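You operate a simulated robot arm through the tools that you are given. There is no shell and no other tool.

Carry out the task below with a simulated robot arm. There is one attempt and no reset: what you move stays moved.

JOB
Stand each pin in its colour's well and put the pin block on the green tray.

The check looks at the end state, three seconds after you hand in, the way a careful person would. Anything else that was tipped, shoved, dropped, spilled or broken makes it a failure.

ROBOT AND FRAMES
A 7-joint arm with a fingered hand, fixed in place. Base frame: the origin is at the foot of the arm, x ahead of it, y to its left, z up; the work surface is at about z = 900. Lengths are in mm, angles in rad, forces in N, time in s.
With the tool pointing down near the work surface it reaches from about 180 to 800 mm from the base axis. Its first joint turns from -2.897 to 2.897 rad. Payload 4.9 kg.
The tool frame sits at the grasp point between the pads (the TCP): z along the fingers, y along the line on which they close. The tips reach 32 mm beyond it. Largest opening 192 mm; the body of the gripper starts 89 mm behind the TCP. The gripper is a hand of 3 fingers: y runs from the thumb to the fingers, the wrist lies at [0, 0, -267] in the tool frame, and closing takes about 1.5 s.
Orientation is that of the tool frame in the base frame, as [roll, pitch, yaw] about the fixed x, y, z axes, in that order (R = Rz(yaw) Ry(pitch) Rx(roll)). With the fingers straight down and closing along the base's y, the tool's x points along the base's -x, its y along +y and its z along -z.

CONTROLS
- The arm moves only by the tool arm_command. Its argument "steps" is one flat list of numbers, 7 for each row, row after row: the finger opening in mm, from 0 to 192, then the shift along the base's x, y, z in mm, then the turn, a rotation vector about the base's x, y, z in rad. In form: [hand, x, y, z, ax, ay, az, hand, x, y, z, ax, ay, az, ...]. A call has 1 to 20 rows; each row shifts and turns the commanded pose from where the row before left it. Each row takes 0.2 s and may step no farther than 50 mm and 0.15 rad from the row before; otherwise, or with a gripper value out of range, the whole call is refused. A pose out of reach is approached as far as the arm can. The call stops where the force on the tool passes 80 N (or 10 N more than at its start, if that is more) or the arm is blocked; 0.2 s more then pass. The fingers move at their own pace (about 153 mm/s each) and stop on an object; they squeeze with about 24 N. The grip force told is the motor's: it shows also when the fingers shut on nothing. Time passes only in rows, and 0.2 s behind the last, so rows that do not move let the fingers close. The reply holds the time, the measured pose of the TCP, the force on the tool along the base axes, the opening and the grip force, in the units named above and with some noise, with the torque about the TCP (base axes, N m) and any sound that the robot's microphone picked up.
- Cameras (640 x 400 px; columns grow to the right, rows downward): "scene" is fixed at [399.6, 652.1, 1486.6]; the picture's right is [-0.94, 0.34, 0.00], its down [0.31, 0.86, -0.40] and it looks along [-0.14, -0.37, -0.92] (base axes); focal length 302 px, centre (320, 200). "wrist" rides on the gripper at [80, -46, -113] in the tool frame; the picture's right is [0.50, 0.87, 0.00], its down [-0.67, 0.39, -0.63] and it looks along [-0.55, 0.32, 0.78] (tool axes); focal length 226 px, centre (320, 200). There is no depth. A picture from a camera that has moved, and an enlarged one, comes with that camera's place and axes in the base frame and with its lens.
- capture(camera): a new picture of that camera. It takes no simulated time.
- grasp_type(shape): the hand has 3 fingers and takes this shape, open, in about a second: jaw (thumb against the fingers, like two jaws); tri (thumb and two fingers); tip (a fingertip pinch); poke (one finger out to press); point (the index stretched); flat (the hand flat); cup (the hand cupped); fist (a fist). The gripper value then closes the fingers along that shape, each until it touches; the sizes above hold for jaw. It gives what a move gives, with no picture.
- close_up(camera, box): a new picture of the part [left, top, right, bottom] of that camera's present view, enlarged. It takes no simulated time.
- sign_off(): hands the job in; it is judged then, once.

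Places have to be worked out from the pictures, the camera data and where the tool is seen. Open the gripper and draw the arm clear of the work before you hand the job in, unless the task says otherwise.

The tools are called after "Request:" as a command line: name --argument value ..., lists and objects as JSON in quotes. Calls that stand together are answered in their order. arm_command: Moves the arm, as the interface text tells. Its arguments: {"type":"object","properties":{"steps":{"type":"array","items":{"type":"number"}}},"required":["steps"]} The other tools are called the same way: grasp_type (shape) gives the hand a shape; capture (camera) takes a picture; close_up (camera, box) takes an enlarged picture of a part of a camera's view; sign_off () hands the job in.

At the start:

```text
t: 0.0
position: [331.4, 449.5, 1172.4]
tcp_rot: [3.141, 0.0, 3.141]
force: [-0.7, 0.0, -0.6]
torque: [0.03, 0.0, -0.01]
width: 192.0
grasp_force: 0.0
shape: jaw
```

scene: 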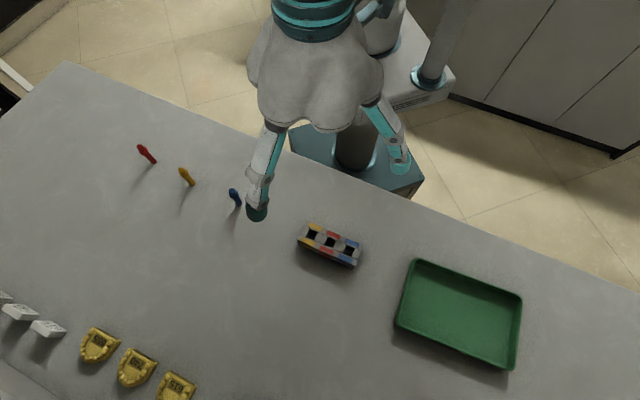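
wrist: 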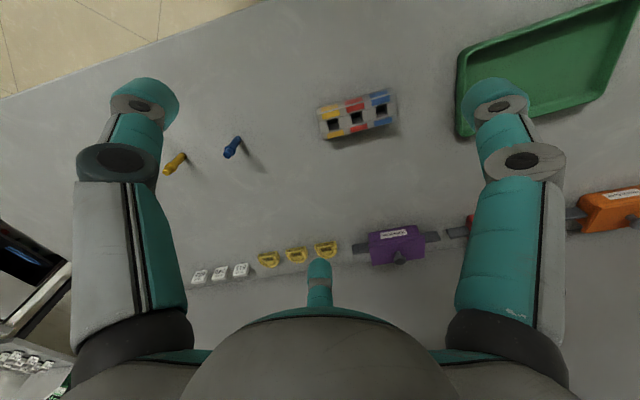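

I start by looking closely at the pins, the block and the tray from both cameras before moving anything.

Request:
close_up --camera "scene" --box '[120, 120, 280, 220]'

Request:
close_up --camera "scene" --box '[270, 200, 400, 281]'

Request:
close_up --camera "scene" --box '[360, 230, 560, 380]'

Request:
close_up --camera "wrist" --box '[140, 70, 460, 270]'

```text
4.00 times, centred on (200, 170) of scene
camera zoom: at [399.6, 652.1, 1486.6], right [-0.94, 0.34, 0.0], down [0.31, 0.86, -0.4], along [-0.14, -0.37, -0.92], focal length 1207 px, centre (800, 320)
```

zoom: 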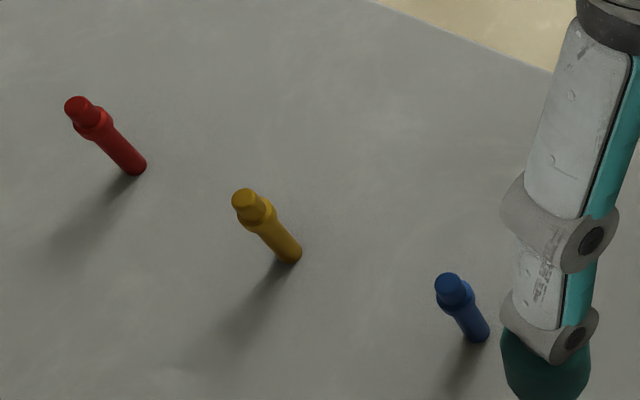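

```text
4.92 times, centred on (335, 240) of scene
camera zoom: at [399.6, 652.1, 1486.6], right [-0.94, 0.34, 0.0], down [0.31, 0.86, -0.4], along [-0.14, -0.37, -0.92], focal length 1485 px, centre (246, 1)
```

zoom: 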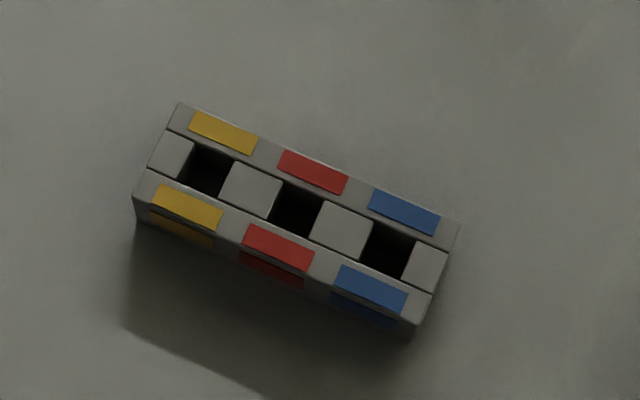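

```text
2.67 times, centred on (460, 305) of scene
camera zoom: at [399.6, 652.1, 1486.6], right [-0.94, 0.34, 0.0], down [0.31, 0.86, -0.4], along [-0.14, -0.37, -0.92], focal length 804 px, centre (-53, -80)
```

zoom: 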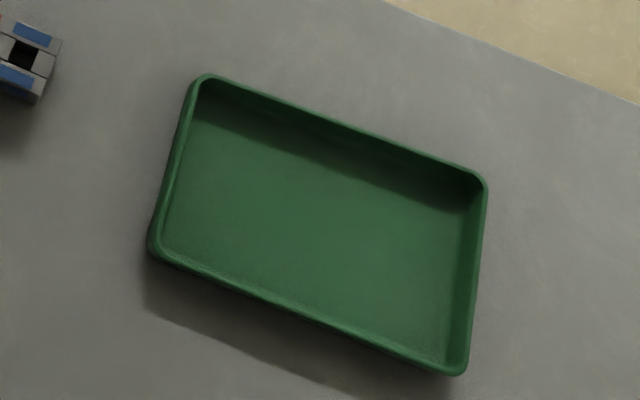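

```text
2.00 times, centred on (300, 170) of wrist
camera zoom: at [253.1, 402.8, 1284.5], right [-0.5, 0.87, 0.0], down [0.67, 0.39, 0.63], along [0.55, 0.32, -0.78], focal length 452 px, centre (360, 260)
```

zoom: 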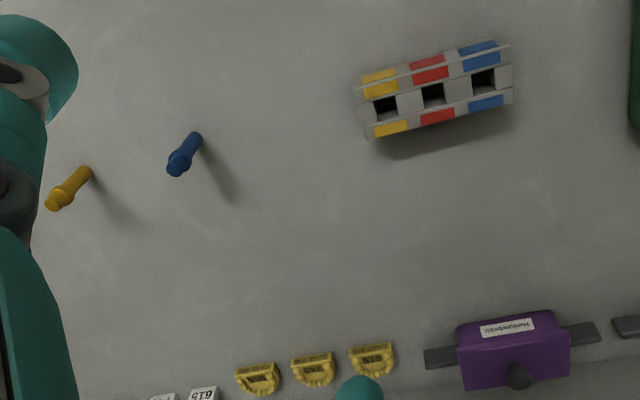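

The pins stand upright at roughly (475,366) blue, (561,285) yellow and (631,202) red. The block is about 115x30 mm near (330,516), and the tray is near (150,712). I first need to see how the hand closes, so I close it partly in free air up here.

Request:
arm_command --steps '[60, 0, 0, 0, 0, 0, 0, 60, 0, 0, 0, 0, 0, 0, 60, 0, 0, 0, 0, 0, 0, 60, 0, 0, 0, 0, 0, 0, 60, 0, 0, 0, 0, 0, 0]'

Request:
capture --camera "wrist"

Request:
capture --camera "scene"

```text
t: 1.2
position: [331.5, 447.6, 1171.6]
tcp_rot: [3.141, -0.001, -3.141]
force: [0.3, -0.5, -0.5]
torque: [-0.01, -0.02, 0.03]
width: 60.2
grasp_force: 0.0
shape: jaw
```

```text
taken
camera wrist: at [253.1, 402.8, 1284.5], right [-0.5, 0.87, 0.0], down [0.67, 0.39, 0.63], along [0.55, 0.32, -0.78], focal length 226 px, centre (320, 200)
```

wrist: 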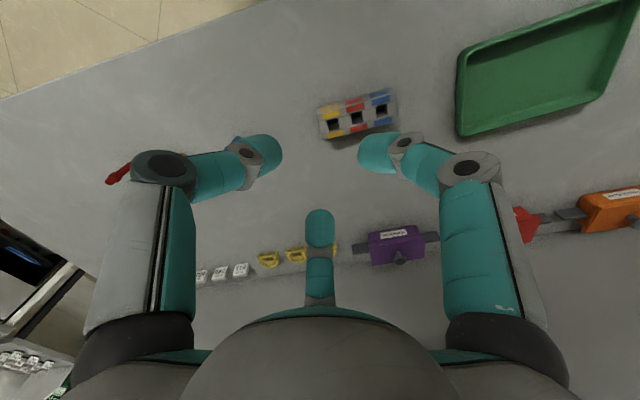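

```text
taken
```

scene: 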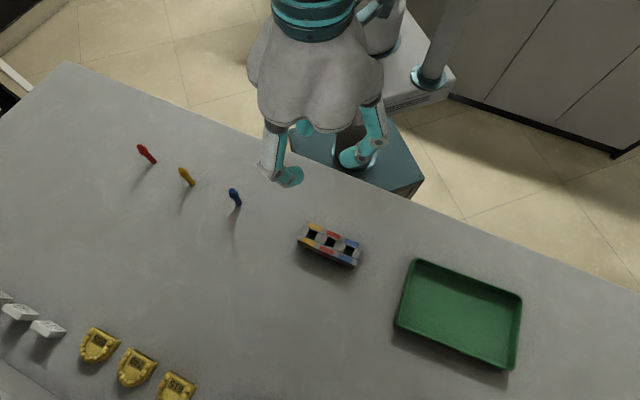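

In "jaw" the three fingers converge radially. I check what "tri" and "tip" look like when partly closed, still in free air.

Request:
grasp_type --shape "tip"

Request:
capture --camera "wrist"

Request:
arm_command --steps '[40, 0, 0, 0, 0, 0, 0, 40, 0, 0, 0, 0, 0, 0, 40, 0, 0, 0, 0, 0, 0, 40, 0, 0, 0, 0, 0, 0, 40, 0, 0, 0, 0, 0, 0, 40, 0, 0, 0, 0, 0, 0]'

Request:
capture --camera "wrist"

Request:
grasp_type --shape "tri"

Request:
capture --camera "wrist"

Request:
arm_command --steps '[40, 0, 0, 0, 0, 0, 0, 40, 0, 0, 0, 0, 0, 0, 40, 0, 0, 0, 0, 0, 0, 40, 0, 0, 0, 0, 0, 0, 40, 0, 0, 0, 0, 0, 0, 40, 0, 0, 0, 0, 0, 0]'

Request:
capture --camera "wrist"

```text
t: 2.1
position: [331.4, 448.8, 1173.3]
tcp_rot: [3.14, 0.0, 3.141]
force: [-0.4, 0.7, -0.6]
torque: [0.01, -0.01, 0.01]
width: 191.6
grasp_force: 0.1
shape: tip
```

```text
taken
camera wrist: at [253.1, 402.8, 1284.5], right [-0.5, 0.87, 0.0], down [0.67, 0.39, 0.63], along [0.55, 0.32, -0.78], focal length 226 px, centre (320, 200)
```

wrist: 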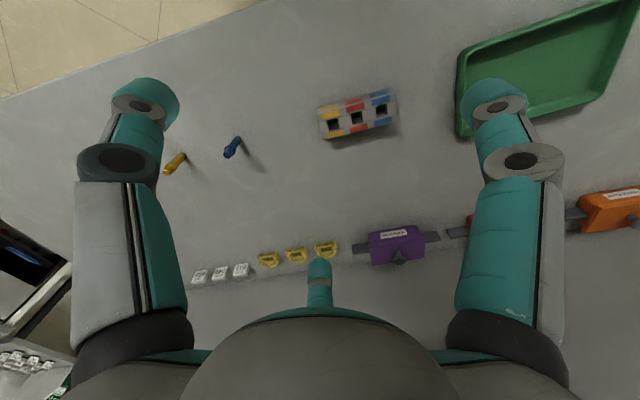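

```text
t: 3.5
position: [331.6, 448.8, 1171.1]
tcp_rot: [-3.141, 0.001, -3.142]
force: [-0.5, -0.4, 0.0]
torque: [0.0, -0.01, -0.01]
width: 40.2
grasp_force: 0.1
shape: tip
```

```text
taken
camera wrist: at [253.1, 402.8, 1284.5], right [-0.5, 0.87, 0.0], down [0.67, 0.39, 0.63], along [0.55, 0.32, -0.78], focal length 226 px, centre (320, 200)
```

wrist: 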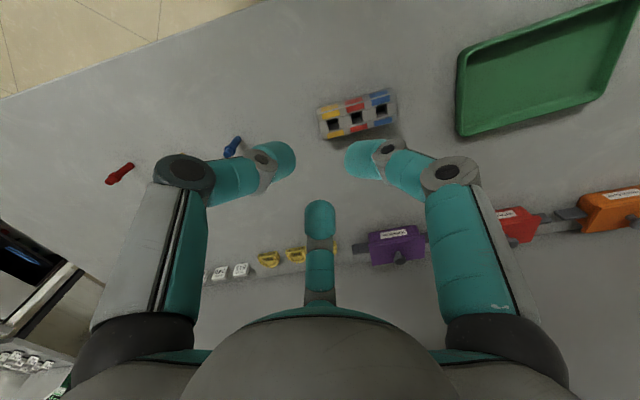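

```text
t: 4.4
position: [332.4, 448.9, 1171.6]
tcp_rot: [-3.14, 0.0, -3.14]
force: [-0.1, -0.6, -0.7]
torque: [0.02, 0.0, 0.0]
width: 191.9
grasp_force: 0.1
shape: tri
```

```text
taken
camera wrist: at [253.1, 402.8, 1284.5], right [-0.5, 0.87, 0.0], down [0.67, 0.39, 0.63], along [0.55, 0.32, -0.78], focal length 226 px, centre (320, 200)
```

wrist: 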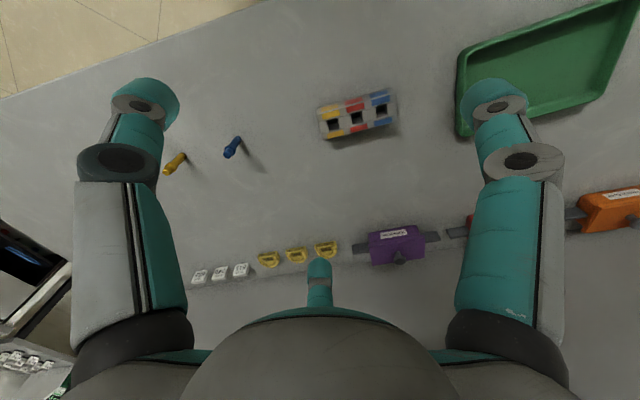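

```text
t: 5.8
position: [333.3, 448.0, 1172.8]
tcp_rot: [3.141, -0.001, -3.141]
force: [0.2, -0.3, -0.8]
torque: [0.0, -0.04, 0.0]
width: 40.2
grasp_force: 0.1
shape: tri
```

```text
taken
camera wrist: at [253.1, 402.8, 1284.5], right [-0.5, 0.87, 0.0], down [0.67, 0.39, 0.63], along [0.55, 0.32, -0.78], focal length 226 px, centre (320, 200)
```

wrist: 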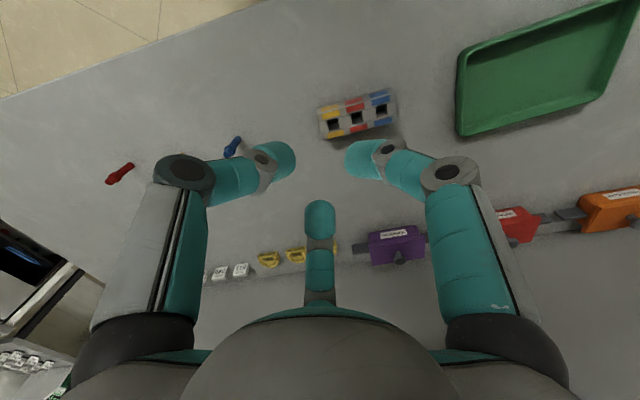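

"Jaw", "tip" and "tri" all close the same way here, with three fingers meeting at the centre. I go back to jaw and close it fully to see where the fingertips meet.

Request:
grasp_type --shape "jaw"

Request:
arm_command --steps '[0, 0, 0, 0, 0, 0, 0, 0, 0, 0, 0, 0, 0, 0, 0, 0, 0, 0, 0, 0, 0, 0, 0, 0, 0, 0, 0, 0, 0, 0, 0, 0, 0, 0, 0, 0, 0, 0, 0, 0, 0, 0, 0, 0, 0, 0, 0, 0, 0]'

Request:
capture --camera "wrist"

Request:
close_up --camera "scene" --box '[220, 80, 420, 230]'

```text
t: 6.7
position: [333.5, 448.6, 1173.4]
tcp_rot: [-3.141, 0.001, -3.141]
force: [-0.1, 0.1, -0.7]
torque: [0.02, 0.01, 0.01]
width: 191.9
grasp_force: 0.0
shape: jaw
```

```text
t: 8.3
position: [332.4, 447.0, 1170.8]
tcp_rot: [3.142, 0.0, 3.142]
force: [0.5, 0.7, -0.5]
torque: [0.04, -0.03, -0.01]
width: 0.0
grasp_force: 24.6
shape: jaw
```

```text
taken
camera wrist: at [253.1, 402.8, 1284.5], right [-0.5, 0.87, 0.0], down [0.67, 0.39, 0.63], along [0.55, 0.32, -0.78], focal length 226 px, centre (320, 200)
```

wrist: 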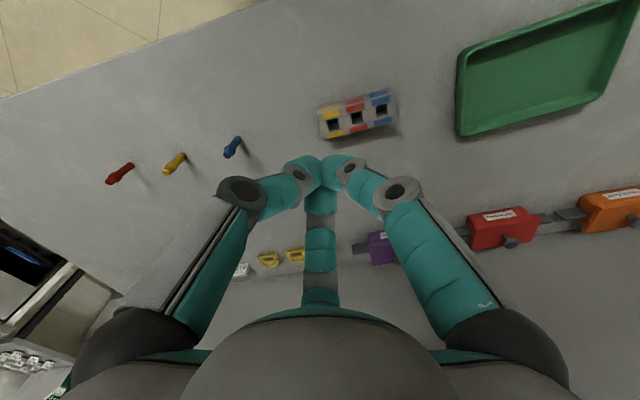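

```text
2.67 times, centred on (320, 155) of scene
camera zoom: at [399.6, 652.1, 1486.6], right [-0.94, 0.34, 0.0], down [0.31, 0.86, -0.4], along [-0.14, -0.37, -0.92], focal length 804 px, centre (320, 320)
```

zoom: 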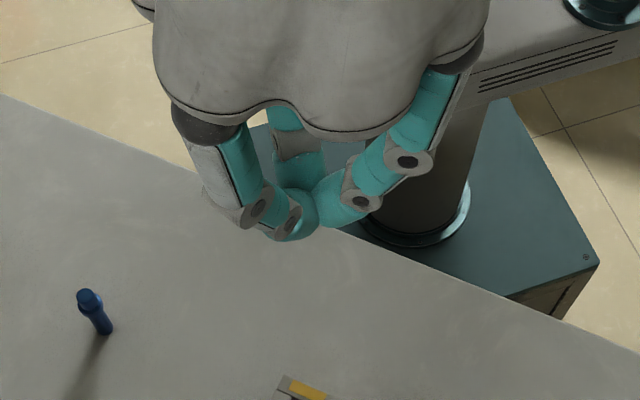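

All the shapes close as a three-finger cone, and the tips meet about 32 mm below the TCP. My plan is to put the empty block on the tray first, then bring the pins to it. I open the hand, rotate about -44° to match the block, and move above it to look.

Request:
arm_command --steps '[192, -0.5, 11, -10, 0, 0, -0.128, 192, -0.5, 11, -15, 0, 0, -0.128, 192, -0.5, 11, -15, 0, 0, -0.128, 192, -0.5, 11, -15, 0, 0, -0.128, 192, -0.5, 11, -15, 0, 0, -0.128, 192, -0.5, 12, -15, 0, 0, -0.128, 192, 0, 0, 0, 0, 0, 0]'

Request:
capture --camera "wrist"

Request:
capture --camera "scene"

```text
t: 9.9
position: [330.0, 517.1, 1087.3]
tcp_rot: [3.141, 0.0, 2.372]
force: [-0.8, 0.3, 0.3]
torque: [0.01, -0.04, -0.02]
width: 192.2
grasp_force: 0.0
shape: jaw
```

```text
taken
camera wrist: at [241.2, 538.8, 1199.8], right [0.24, 0.97, 0.0], down [0.75, -0.19, 0.63], along [0.61, -0.15, -0.78], focal length 226 px, centre (320, 200)
```

wrist: 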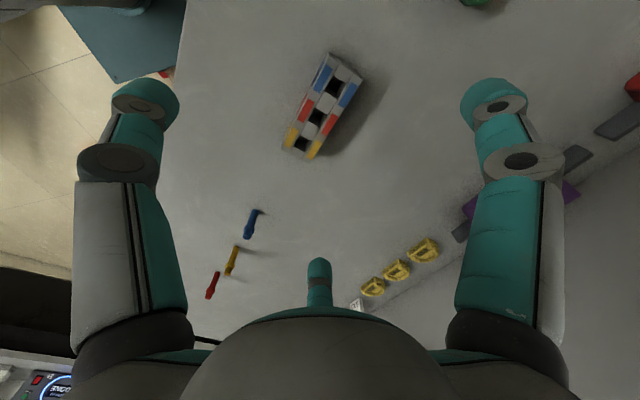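

```text
taken
```

scene: 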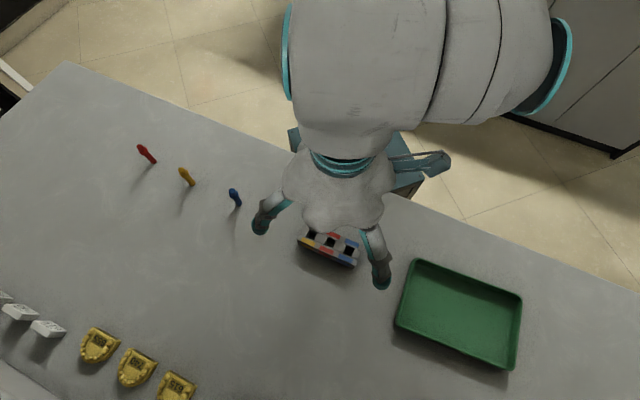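

The block is clearly visible to the wrist camera. I zoom in on it to get its corners and height.

Request:
close_up --camera "wrist" --box '[250, 35, 410, 175]'

Request:
close_up --camera "scene" --box '[280, 210, 380, 280]'

```text
2.86 times, centred on (330, 105) of wrist
camera zoom: at [241.2, 538.8, 1199.8], right [0.24, 0.97, 0.0], down [0.75, -0.19, 0.63], along [0.61, -0.15, -0.78], focal length 646 px, centre (291, 471)
```

zoom: 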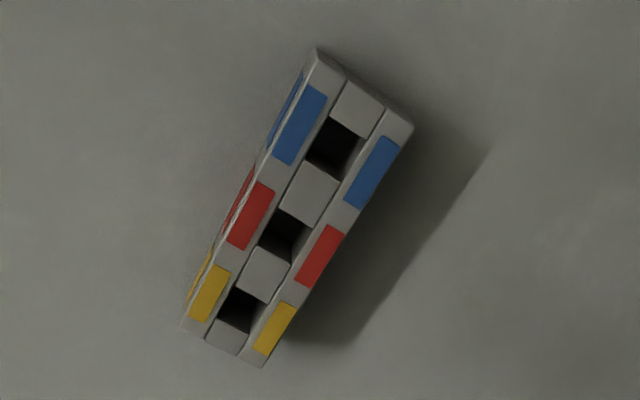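

```text
5.71 times, centred on (330, 245) of scene
camera zoom: at [399.6, 652.1, 1486.6], right [-0.94, 0.34, 0.0], down [0.31, 0.86, -0.4], along [-0.14, -0.37, -0.92], focal length 1724 px, centre (263, -57)
```

zoom: 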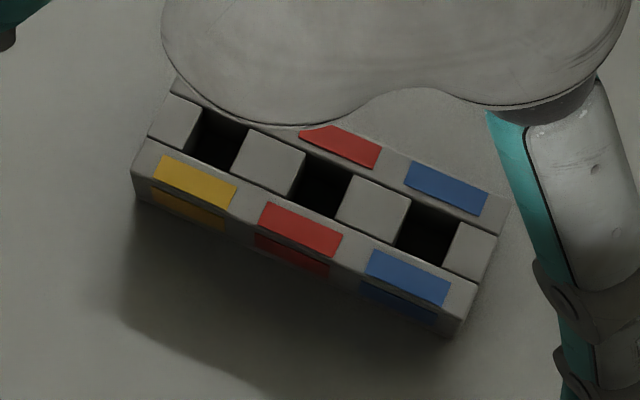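

Triangulating both views gives a block top at about z=933 and wells at roughly yellow (358,488), red (331,515) and blue (303,542), so the long axis is at about 136°, which the tool already matches. I descend partway with the fingers at 120 mm and check the alignment.

Request:
arm_command --steps '[120, 0.8, 0.4, -20, 0, 0, 0, 120, 0.8, 0.4, -20, 0, 0, 0, 120, 0.8, 0.4, -20, 0, 0, 0, 120, 0.8, 0.4, -20, 0, 0, 0, 120, 0.6, 0.2, -7, 0, 0, 0, 120, 0, 0, 0, 0, 0, 0]'

Request:
capture --camera "wrist"

Request:
close_up --camera "scene" --box '[240, 170, 420, 290]'

```text
t: 11.3
position: [335.0, 517.8, 999.2]
tcp_rot: [-3.141, 0.001, 2.375]
force: [-0.3, 0.9, 0.9]
torque: [0.06, -0.03, 0.0]
width: 120.4
grasp_force: 0.1
shape: jaw
```

```text
taken
camera wrist: at [245.1, 540.2, 1112.1], right [0.24, 0.97, 0.0], down [0.75, -0.19, 0.63], along [0.61, -0.15, -0.78], focal length 226 px, centre (320, 200)
```

wrist: 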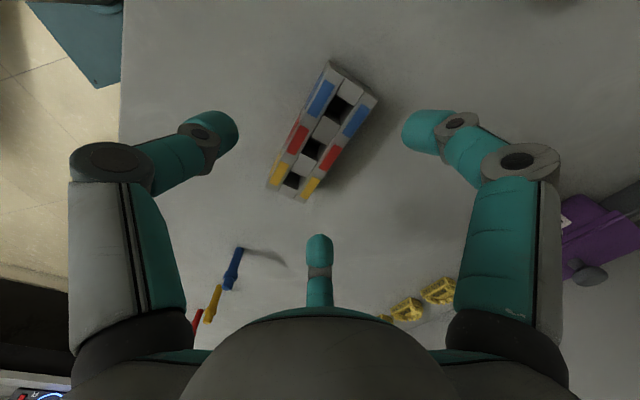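

```text
3.33 times, centred on (330, 230) of scene
camera zoom: at [399.6, 652.1, 1486.6], right [-0.94, 0.34, 0.0], down [0.31, 0.86, -0.4], along [-0.14, -0.37, -0.92], focal length 1006 px, centre (287, 100)
```

zoom: 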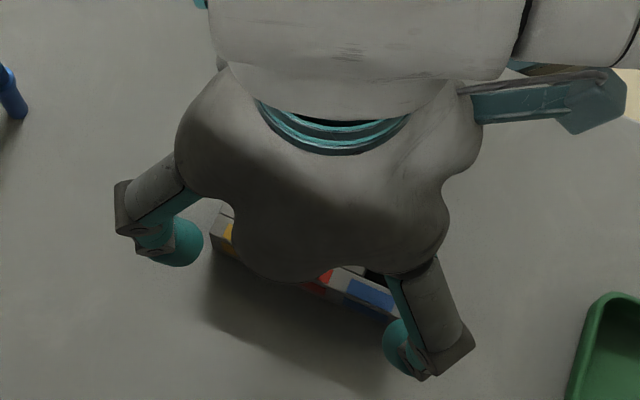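

The block sits centred between thumb and fingers, about 5 mm toward the thumb, which is where I want it. I descend so the tips are about 12 mm above the table, then close gently in stages.

Request:
arm_command --steps '[120, 0, 0, -20, 0, 0, 0, 120, 0, 0, -20, 0, 0, 0, 120, 0, 0, -10, 0, 0, 0, 120, 0, 0, -5, 0, 0, 0, 120, 0, 0, 0, 0, 0, 0]'

Request:
capture --camera "wrist"

Request:
arm_command --steps '[64, 0, 0, 0, 0, 0, 0, 64, 0, 0, 0, 0, 0, 0, 64, 0, 0, 0, 0, 0, 0]'

Request:
capture --camera "wrist"

```text
t: 12.5
position: [331.9, 515.5, 946.3]
tcp_rot: [-3.141, -0.002, 2.373]
force: [0.2, 0.4, -0.2]
torque: [0.01, -0.03, 0.0]
width: 120.7
grasp_force: 0.2
shape: jaw
```

```text
taken
camera wrist: at [244.0, 538.8, 1058.0], right [0.24, 0.97, 0.0], down [0.75, -0.19, 0.63], along [0.61, -0.15, -0.78], focal length 226 px, centre (320, 200)
```

wrist: 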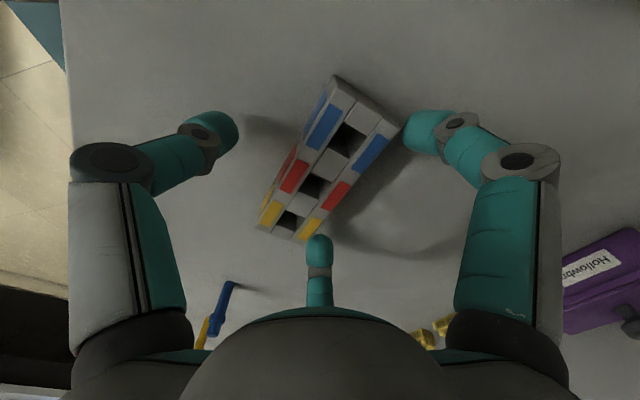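

```text
t: 13.3
position: [333.5, 515.6, 946.8]
tcp_rot: [-3.14, 0.001, 2.374]
force: [0.1, 0.1, -0.6]
torque: [0.02, -0.01, 0.0]
width: 64.6
grasp_force: 0.2
shape: jaw
```

```text
taken
camera wrist: at [244.1, 538.8, 1058.2], right [0.24, 0.97, 0.0], down [0.75, -0.19, 0.63], along [0.61, -0.15, -0.78], focal length 226 px, centre (320, 200)
```

wrist: 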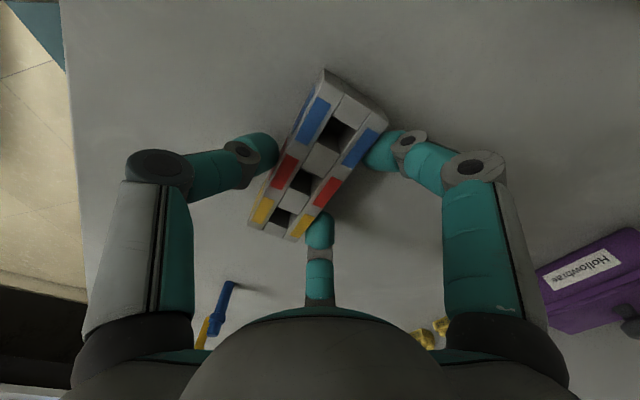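

The two fingers have just touched the far side and nudged the block slightly toward the thumb. I shift the TCP about 5 mm away from the thumb so all three meet the block evenly, and close further in stages.

Request:
arm_command --steps '[76, 0, 0, 0, 0, 0, 0, 76, 3.5, 3.6, 0, 0, 0, 0, 60, 0, 0, 0, 0, 0, 0, 56, 0, 0, 0, 0, 0, 0, 52, 0, 0, 0, 0, 0, 0, 52, 0, 0, 0, 0, 0, 0]'

Request:
capture --camera "wrist"

```text
t: 14.7
position: [338.0, 520.5, 946.5]
tcp_rot: [-3.141, -0.001, 2.373]
force: [-0.8, -0.1, 2.3]
torque: [-0.05, 0.04, 0.0]
width: 45.0
grasp_force: 24.3
shape: jaw
```

```text
taken
camera wrist: at [247.9, 542.9, 1058.8], right [0.24, 0.97, 0.0], down [0.75, -0.19, 0.63], along [0.61, -0.15, -0.78], focal length 226 px, centre (320, 200)
```

wrist: 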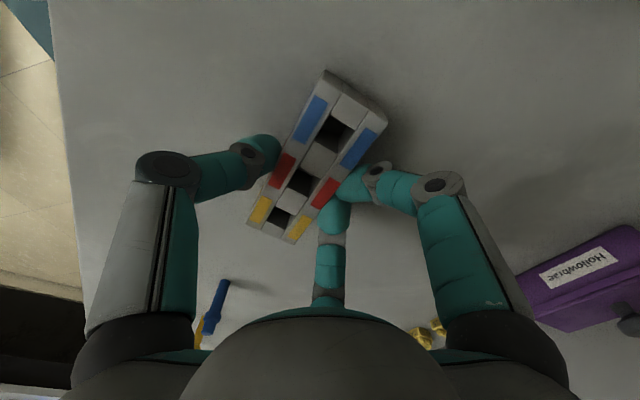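

The grip force now reads 24 N at a width of 45, with the thumb on one side of the block's middle and the two fingers together on the other. I command full closure to hold firmly, lift slowly by 20 mm, and look.

Request:
arm_command --steps '[30, 0, 0, 0, 0, 0, 0, 0, 0, 0, 0, 0, 0, 0, 0, 0, 0, 0, 0, 0, 0, 0, 0, 0, 0, 0, 0, 0]'

Request:
capture --camera "wrist"

Request:
close_up --camera "scene" --box '[240, 170, 420, 290]'

```text
t: 15.7
position: [338.2, 520.6, 946.1]
tcp_rot: [-3.141, 0.001, 2.374]
force: [0.9, 1.6, 6.4]
torque: [-0.09, 0.08, -0.03]
width: 43.1
grasp_force: 23.6
shape: jaw
```

```text
taken
camera wrist: at [247.9, 542.9, 1058.9], right [0.24, 0.97, 0.0], down [0.75, -0.19, 0.63], along [0.61, -0.15, -0.78], focal length 226 px, centre (320, 200)
```

wrist: 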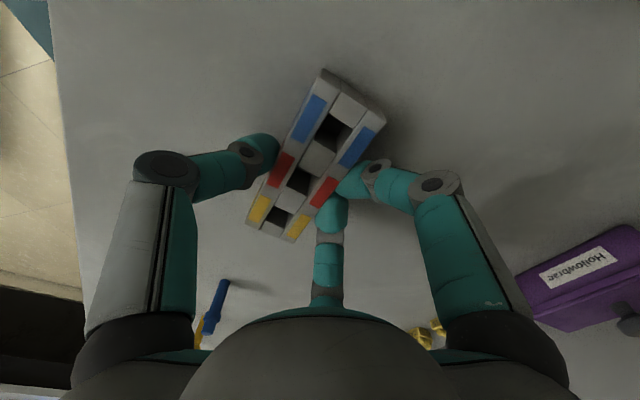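

```text
3.33 times, centred on (330, 230) of scene
camera zoom: at [399.6, 652.1, 1486.6], right [-0.94, 0.34, 0.0], down [0.31, 0.86, -0.4], along [-0.14, -0.37, -0.92], focal length 1006 px, centre (287, 100)
```

zoom: 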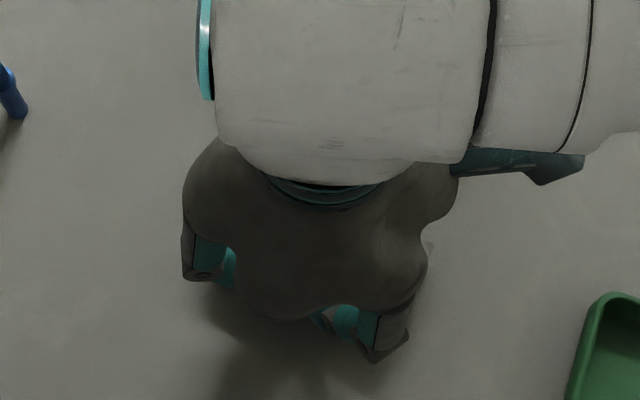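

The grip is steady. I lift slowly by about 20 mm and check whether the block follows level.

Request:
arm_command --steps '[0, 0, 0, 3, 0, 0, 0, 0, 0, 0, 5, 0, 0, 0, 0, 0, 0, 6, 0, 0, 0, 0, 0, 0, 6, 0, 0, 0, 0, 0, 0, 0, 0, 0, 0]'

Request:
capture --camera "wrist"

```text
t: 16.9
position: [337.0, 522.1, 964.6]
tcp_rot: [-3.141, 0.0, 2.375]
force: [0.0, 0.4, -1.3]
torque: [0.0, 0.03, 0.0]
width: 42.9
grasp_force: 24.0
shape: jaw
```

```text
taken
camera wrist: at [248.0, 543.6, 1077.6], right [0.24, 0.97, 0.0], down [0.75, -0.19, 0.63], along [0.61, -0.15, -0.78], focal length 226 px, centre (320, 200)
```

wrist: 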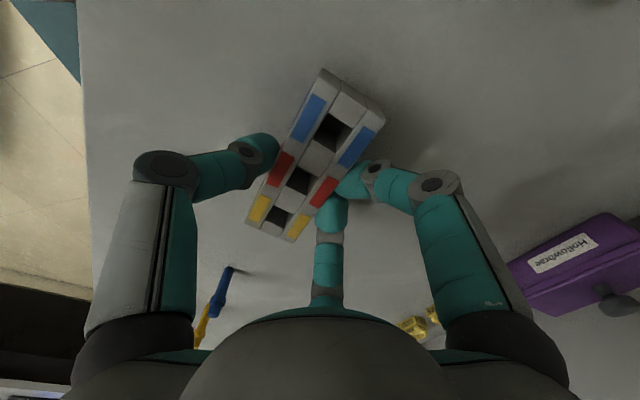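

The block follows level, with a force change of only about 1–2 N. I raise it well above the tray rim and carry it slowly over to the tray, keeping the same yaw because the tray's long axis is nearly parallel.

Request:
arm_command --steps '[0, 0, 0, 10, 0, 0, 0, 0, 0, 0, 16, 0, 0, 0, 0, 0, 0, 16, 0, 0, 0, 0, 0, 0, 16, 0, 0, 0, 0, 0, 0, 16, 0, 0, 0, 0, -8, 10, 6, 0, 0, 0, 0, -14, 17, 0, 0, 0, 0, 0, -14, 17, 0, 0, 0, 0, 0, -14, 17, 0, 0, 0, 0, 0, -14, 17, 0, 0, 0, 0, 0, -14, 17, 0, 0, 0, 0, 0, -14, 17, 0, 0, 0, 0, 0, -14, 17, 0, 0, 0, 0, 0, -14, 17, 0, 0, 0, 0, 0, -10, 12, 0, 0, 0, 0, 0, 0, 0, 0, 0, 0, 0]'

Request:
capture --camera "wrist"

Request:
capture --camera "scene"

```text
t: 20.3
position: [205.7, 678.6, 1046.3]
tcp_rot: [3.141, 0.001, 2.373]
force: [0.0, -1.0, 0.0]
torque: [0.01, -0.02, 0.0]
width: 42.6
grasp_force: 24.0
shape: jaw
```

```text
taken
camera wrist: at [116.9, 700.4, 1158.3], right [0.24, 0.97, 0.0], down [0.75, -0.19, 0.63], along [0.61, -0.15, -0.78], focal length 226 px, centre (320, 200)
```

wrist: 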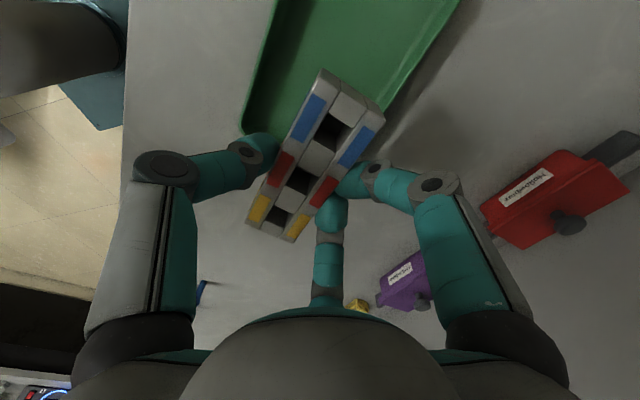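

```text
taken
```

scene: 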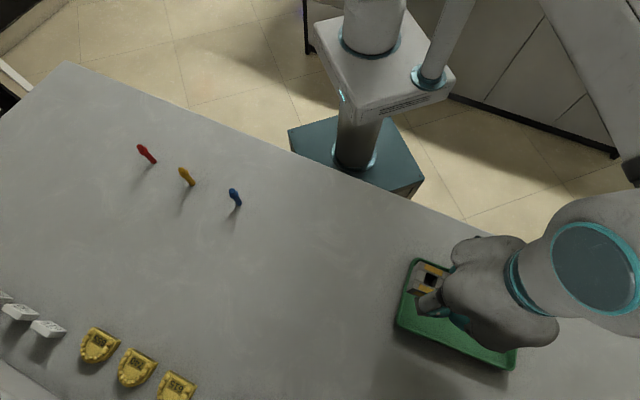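

The block is over the near end of the tray, with roughly 40 mm further to go in -x and +y to reach the tray centre. I continue there and look again.

Request:
arm_command --steps '[0, -10, 10, 0, 0, 0, 0, 0, -10, 11, 0, 0, 0, 0, 0, -10, 11, 0, 0, 0, 0, 0, -10, 10, 0, 0, 0, 0, 0, 0, 0, 0, 0, 0, 0]'

Request:
capture --camera "wrist"

Request:
close_up --camera "scene" --box '[380, 240, 560, 380]'

```text
t: 21.5
position: [165.7, 721.2, 1044.9]
tcp_rot: [3.141, 0.001, 2.374]
force: [-0.3, 1.1, 0.0]
torque: [0.0, 0.0, -0.01]
width: 42.7
grasp_force: 24.2
shape: jaw
```

```text
taken
camera wrist: at [76.4, 743.5, 1158.1], right [0.24, 0.97, 0.0], down [0.75, -0.19, 0.63], along [0.61, -0.15, -0.78], focal length 226 px, centre (320, 200)
```

wrist: 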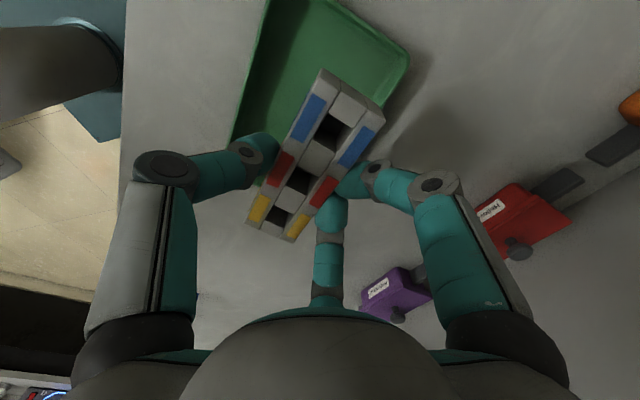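

```text
2.86 times, centred on (470, 310) of scene
camera zoom: at [399.6, 652.1, 1486.6], right [-0.94, 0.34, 0.0], down [0.31, 0.86, -0.4], along [-0.14, -0.37, -0.92], focal length 862 px, centre (-109, -114)
```

zoom: 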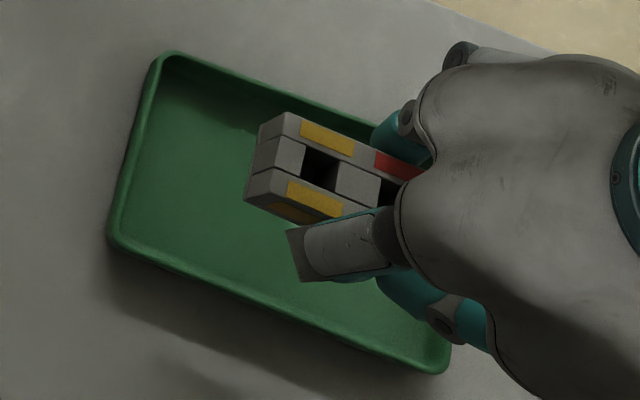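

Both views put the block about 5 mm past the tray's centreline on the far side, parallel to its walls and clear of the rim (z≈922). I lower it most of the way.

Request:
arm_command --steps '[0, 0, 0, -10, 0, 0, 0, 0, 0, 0, -16, 0, 0, 0, 0, 0, 0, -16, 0, 0, 0, 0, 0, 0, -16, 0, 0, 0, 0, 0, 0, -12, 0, 0, 0, 0, 0, 0, -8, 0, 0, 0, 0, 0, 0, -4, 0, 0, 0, 0, 0, 0, 0, 0, 0, 0]'

Request:
capture --camera "wrist"

Request:
close_up --camera "scene" --box '[380, 240, 560, 380]'

```text
t: 23.3
position: [166.6, 719.7, 962.1]
tcp_rot: [-3.141, -0.001, 2.374]
force: [0.5, 0.0, -0.4]
torque: [0.03, -0.03, 0.0]
width: 42.9
grasp_force: 23.6
shape: jaw
```

```text
taken
camera wrist: at [77.3, 742.8, 1075.2], right [0.24, 0.97, 0.0], down [0.75, -0.19, 0.63], along [0.61, -0.15, -0.78], focal length 226 px, centre (320, 200)
```

wrist: 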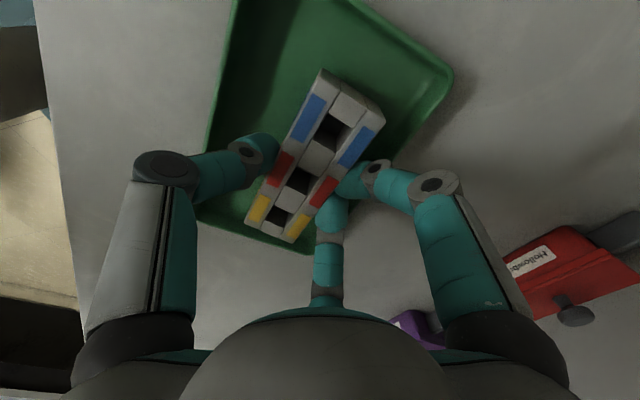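

```text
2.86 times, centred on (470, 310) of scene
camera zoom: at [399.6, 652.1, 1486.6], right [-0.94, 0.34, 0.0], down [0.31, 0.86, -0.4], along [-0.14, -0.37, -0.92], focal length 862 px, centre (-109, -114)
```

zoom: 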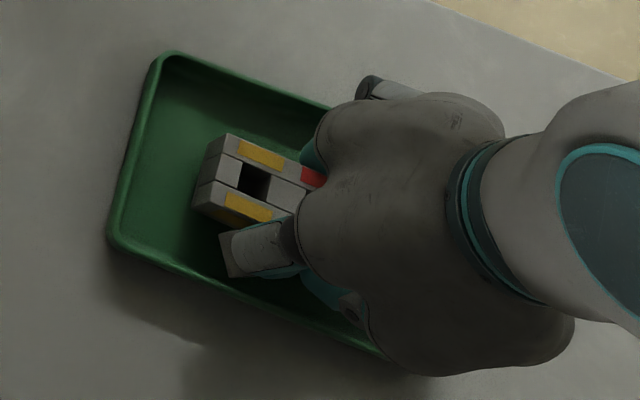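

The block is inside the tray walls with margin on every side. I lower in small steps and watch the force for contact with the floor.

Request:
arm_command --steps '[0, 0, 0, -3, 0, 0, 0, 0, 0, 0, -3, 0, 0, 0, 0, 0, 0, -2, 0, 0, 0, 0, 0, 0, 0, 0, 0, 0]'

Request:
arm_command --steps '[0, 0, 0, -1.5, 0, 0, 0, 0, 0, 0, 0, 0, 0, 0]'

Request:
arm_command --steps '[0, 0, 0, -1.5, 0, 0, 0, 0, 0, 0, 0, 0, 0, 0]'

```text
t: 24.3
position: [167.7, 719.3, 953.9]
tcp_rot: [3.14, 0.0, 2.373]
force: [-0.3, 0.1, -1.1]
torque: [0.01, 0.0, 0.0]
width: 42.9
grasp_force: 24.2
shape: jaw
```

```text
t: 24.9
position: [166.8, 720.4, 954.1]
tcp_rot: [-3.141, -0.001, 2.375]
force: [-0.4, -0.3, -0.2]
torque: [-0.01, 0.02, 0.0]
width: 42.8
grasp_force: 23.6
shape: jaw
```

```text
t: 25.5
position: [166.7, 721.0, 950.7]
tcp_rot: [-3.14, 0.0, 2.373]
force: [-0.4, 0.5, 0.3]
torque: [-0.02, 0.06, -0.03]
width: 42.7
grasp_force: 23.7
shape: jaw
```

The force is still near zero at a commanded TCP z of about 951. I continue down in roughly 1 mm steps.

Request:
arm_command --steps '[0, 0, 0, -1, 0, 0, 0, 0, 0, 0, 0, 0, 0, 0]'

Request:
arm_command --steps '[0, 0, 0, -1, 0, 0, 0, 0, 0, 0, 0, 0, 0, 0]'

Request:
arm_command --steps '[0, 0, 0, -1, 0, 0, 0, 0, 0, 0, 0, 0, 0, 0]'

```text
t: 26.1
position: [166.4, 720.8, 952.3]
tcp_rot: [3.141, 0.0, 2.375]
force: [0.1, -0.1, -0.1]
torque: [0.0, 0.03, -0.01]
width: 42.8
grasp_force: 24.4
shape: jaw
```

```text
t: 26.7
position: [166.8, 721.7, 951.3]
tcp_rot: [-3.141, 0.0, 2.374]
force: [-0.8, -0.4, 1.0]
torque: [-0.06, 0.08, -0.01]
width: 42.7
grasp_force: 24.1
shape: jaw
```

```text
t: 27.3
position: [167.5, 720.8, 950.5]
tcp_rot: [3.141, 0.0, 2.371]
force: [0.6, -0.1, 5.1]
torque: [-0.16, 0.11, -0.01]
width: 42.9
grasp_force: 23.6
shape: jaw
```

The force has risen to 5 N, so the block is touching the tray floor. I check the view and then open the fingers gradually.

Request:
capture --camera "wrist"

Request:
arm_command --steps '[48, 0, 0, 0, 0, 0, 0, 54, 0, 0, 0, 0, 0, 0, 60, 0, 0, 0, 0, 0, 0, 66, 0, 0, 0, 0, 0, 0, 72, 0, 0, 0, 0, 0, 0, 72, 0, 0, 0, 0, 0, 0]'

Request:
capture --camera "wrist"

```text
taken
camera wrist: at [78.5, 743.9, 1062.9], right [0.24, 0.97, 0.0], down [0.75, -0.19, 0.63], along [0.61, -0.15, -0.78], focal length 226 px, centre (320, 200)
```

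wrist: 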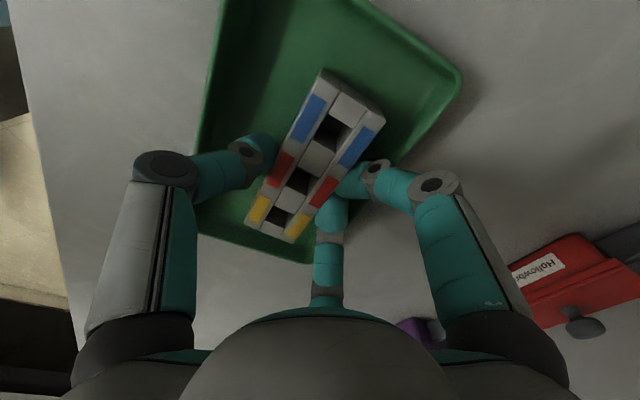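

```text
t: 28.7
position: [166.8, 721.5, 949.6]
tcp_rot: [3.141, -0.001, 2.374]
force: [0.0, -0.8, 0.7]
torque: [0.01, 0.03, -0.04]
width: 71.2
grasp_force: 0.0
shape: jaw
```

```text
taken
camera wrist: at [78.4, 743.9, 1062.1], right [0.24, 0.97, 0.0], down [0.75, -0.19, 0.63], along [0.61, -0.15, -0.78], focal length 226 px, centre (320, 200)
```

wrist: 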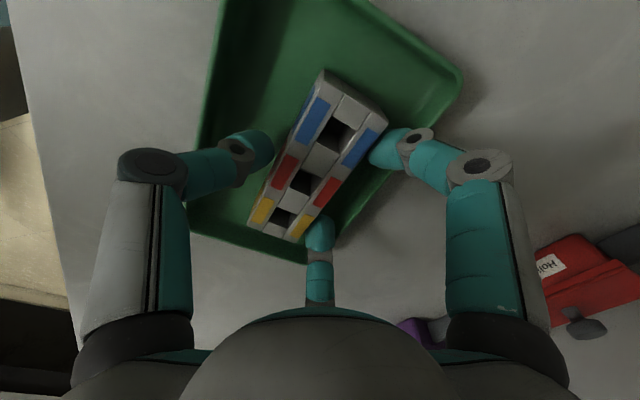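

The block is released and standing flat on the tray floor. I rise straight up and then re-measure the block and its wells.

Request:
arm_command --steps '[72, 0, 0, 5, 0, 0, 0, 72, 0, 0, 10, 0, 0, 0, 72, 0, 0, 20, 0, 0, 0, 100, 0, 0, 25, 0, 0, 0, 140, 0, 0, 25, 0, 0, 0, 192, 0, 0, 25, 0, 0, 0, 192, 0, 0, 25, 0, 0, 0, 192, 0, 0, 0, 0, 0, 0]'

Request:
capture --camera "wrist"

Request:
close_up --camera "wrist" --box '[240, 40, 400, 180]'

Request:
close_up --camera "scene" --box '[380, 240, 560, 380]'

```text
t: 30.5
position: [167.4, 720.2, 1084.8]
tcp_rot: [3.142, -0.001, 2.373]
force: [0.1, 0.2, -0.1]
torque: [0.04, 0.01, -0.03]
width: 192.1
grasp_force: 0.2
shape: jaw
```

```text
taken
camera wrist: at [78.4, 743.1, 1196.2], right [0.24, 0.97, 0.0], down [0.75, -0.19, 0.63], along [0.61, -0.15, -0.78], focal length 226 px, centre (320, 200)
```

wrist: 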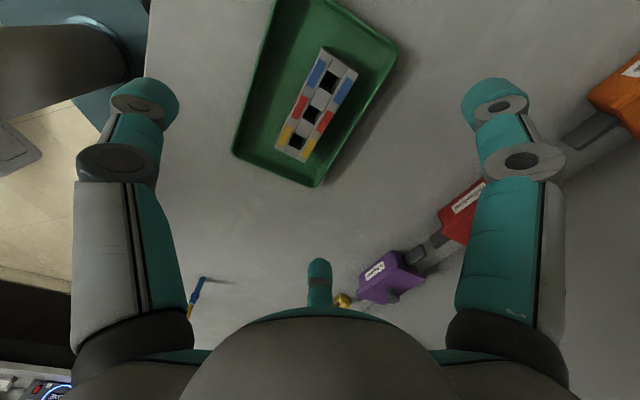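

```text
2.86 times, centred on (320, 110) of wrist
camera zoom: at [78.4, 743.1, 1196.2], right [0.24, 0.97, 0.0], down [0.75, -0.19, 0.63], along [0.61, -0.15, -0.78], focal length 646 px, centre (320, 457)
```

zoom: 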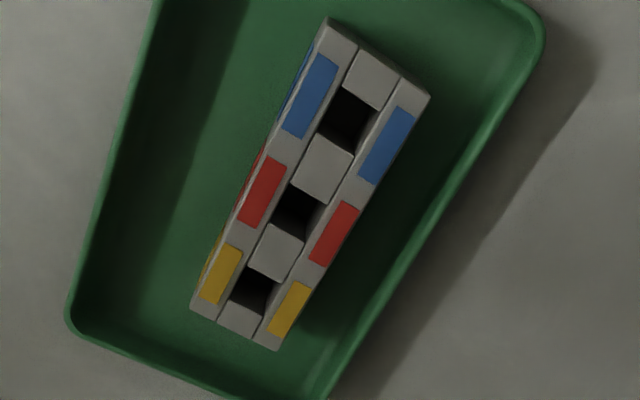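

```text
2.86 times, centred on (470, 310) of scene
camera zoom: at [399.6, 652.1, 1486.6], right [-0.94, 0.34, 0.0], down [0.31, 0.86, -0.4], along [-0.14, -0.37, -0.92], focal length 862 px, centre (-109, -114)
```

zoom: 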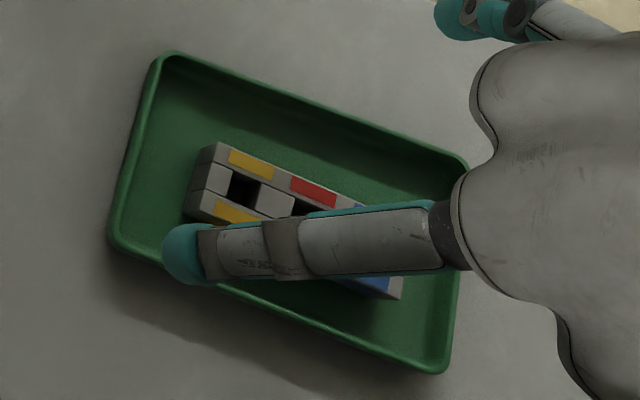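

The block sits flat in the tray, with wells at about yellow (187,686), red (160,713) and blue (133,740), top z≈937. I now go to the yellow pin with yaw 2.885, which leaves a gap between two fingers facing the already-filled wells when I insert later pins.

Request:
arm_command --steps '[192, 10, -11, 0, 0, 0, 0.028, 192, 22, -25, -1, 0, 0, 0.028, 192, 22, -25, -1, 0, 0, 0.028, 192, 22, -25, -1, 0, 0, 0.028, 192, 22, -25, -1, 0, 0, 0.028, 192, 22, -25, -1, 0, 0, 0.028, 192, 22, -25, -1, 0, 0, 0.028, 192, 22, -25, -1, 0, 0, 0.028, 192, 22, -25, -1, 0, 0, 0.028, 192, 22, -25, -1, 0, 0, 0.028, 192, 22, -25, -1, 0, 0, 0.028, 192, 22, -25, -1, 0, 0, 0.028, 192, 22, -25, -1, 0, 0, 0.028, 192, 22, -25, -1, 0, 0, 0.028, 192, 22, -25, -1, 0, 0, 0.028, 192, 22, -25, -1, 0, 0, 0.028, 192, 22, -25, -2, 0, 0, 0.028, 192, 20, -18, -3, 0, 0, 0.036, 192, 10, -8, -3, 0, 0, 0, 192, 0, 0, 0, 0, 0, 0]'

Request:
capture --camera "wrist"

Request:
capture --camera "scene"

```text
t: 34.7
position: [560.0, 283.5, 1059.6]
tcp_rot: [-3.141, 0.001, 2.885]
force: [-0.4, 0.1, -0.3]
torque: [0.01, 0.01, 0.01]
width: 191.9
grasp_force: 0.0
shape: jaw
```

```text
taken
camera wrist: at [471.4, 258.7, 1171.5], right [-0.26, 0.96, 0.0], down [0.75, 0.2, 0.63], along [0.61, 0.17, -0.78], focal length 226 px, centre (320, 200)
```

wrist: 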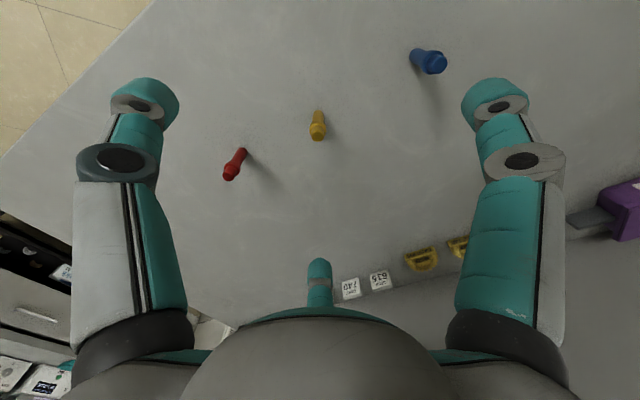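

```text
taken
```

scene: 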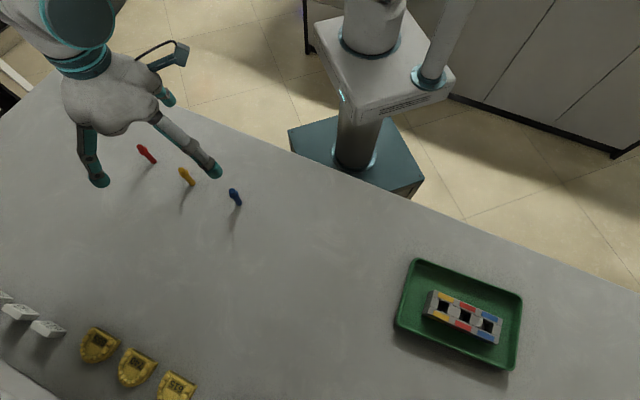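

I get close-ups of the pins from the wrist camera, and of the block in the tray, which the scene camera now sees without obstruction.

Request:
close_up --camera "wrist" --box '[280, 90, 360, 150]'

Request:
close_up --camera "scene" --box '[400, 260, 528, 340]'

Request:
close_up --camera "scene" --box '[130, 130, 258, 210]'

```text
6.67 times, centred on (320, 120) of wrist
camera zoom: at [471.4, 258.7, 1171.5], right [-0.26, 0.96, 0.0], down [0.75, 0.2, 0.63], along [0.61, 0.17, -0.78], focal length 1507 px, centre (320, 733)
```

zoom: 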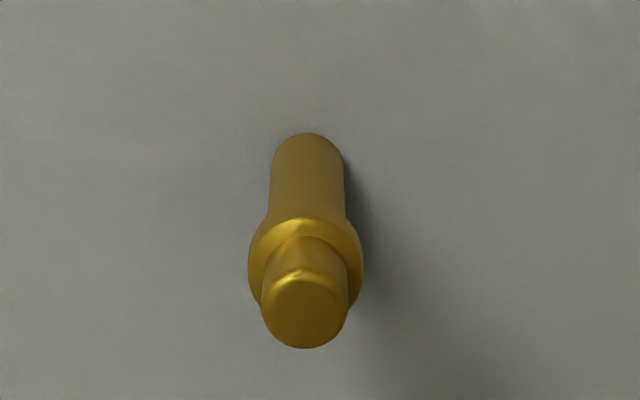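

```text
5.00 times, centred on (464, 300) of scene
camera zoom: at [399.6, 652.1, 1486.6], right [-0.94, 0.34, 0.0], down [0.31, 0.86, -0.4], along [-0.14, -0.37, -0.92], focal length 1508 px, centre (-400, -300)
```

zoom: 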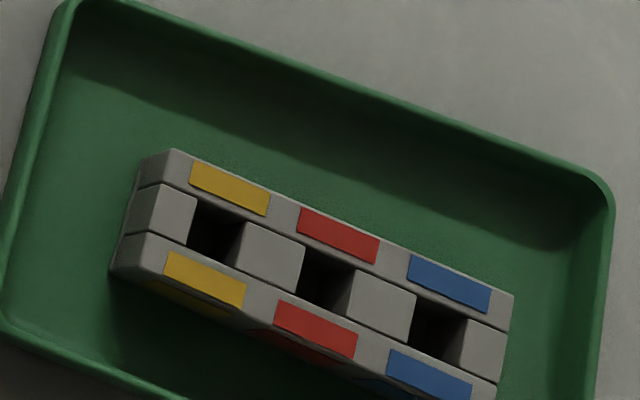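

```text
5.00 times, centred on (194, 170) of scene
camera zoom: at [399.6, 652.1, 1486.6], right [-0.94, 0.34, 0.0], down [0.31, 0.86, -0.4], along [-0.14, -0.37, -0.92], focal length 1508 px, centre (950, 350)
```

zoom: 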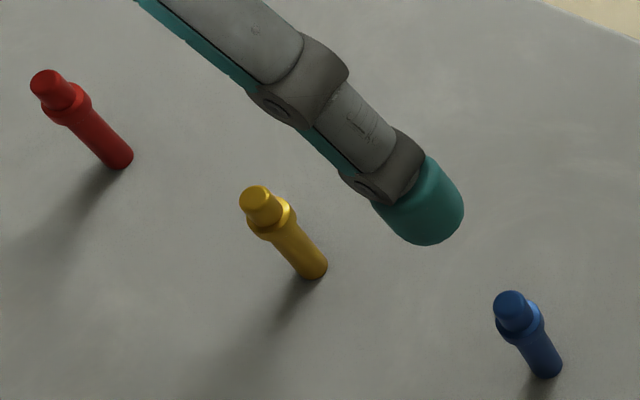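

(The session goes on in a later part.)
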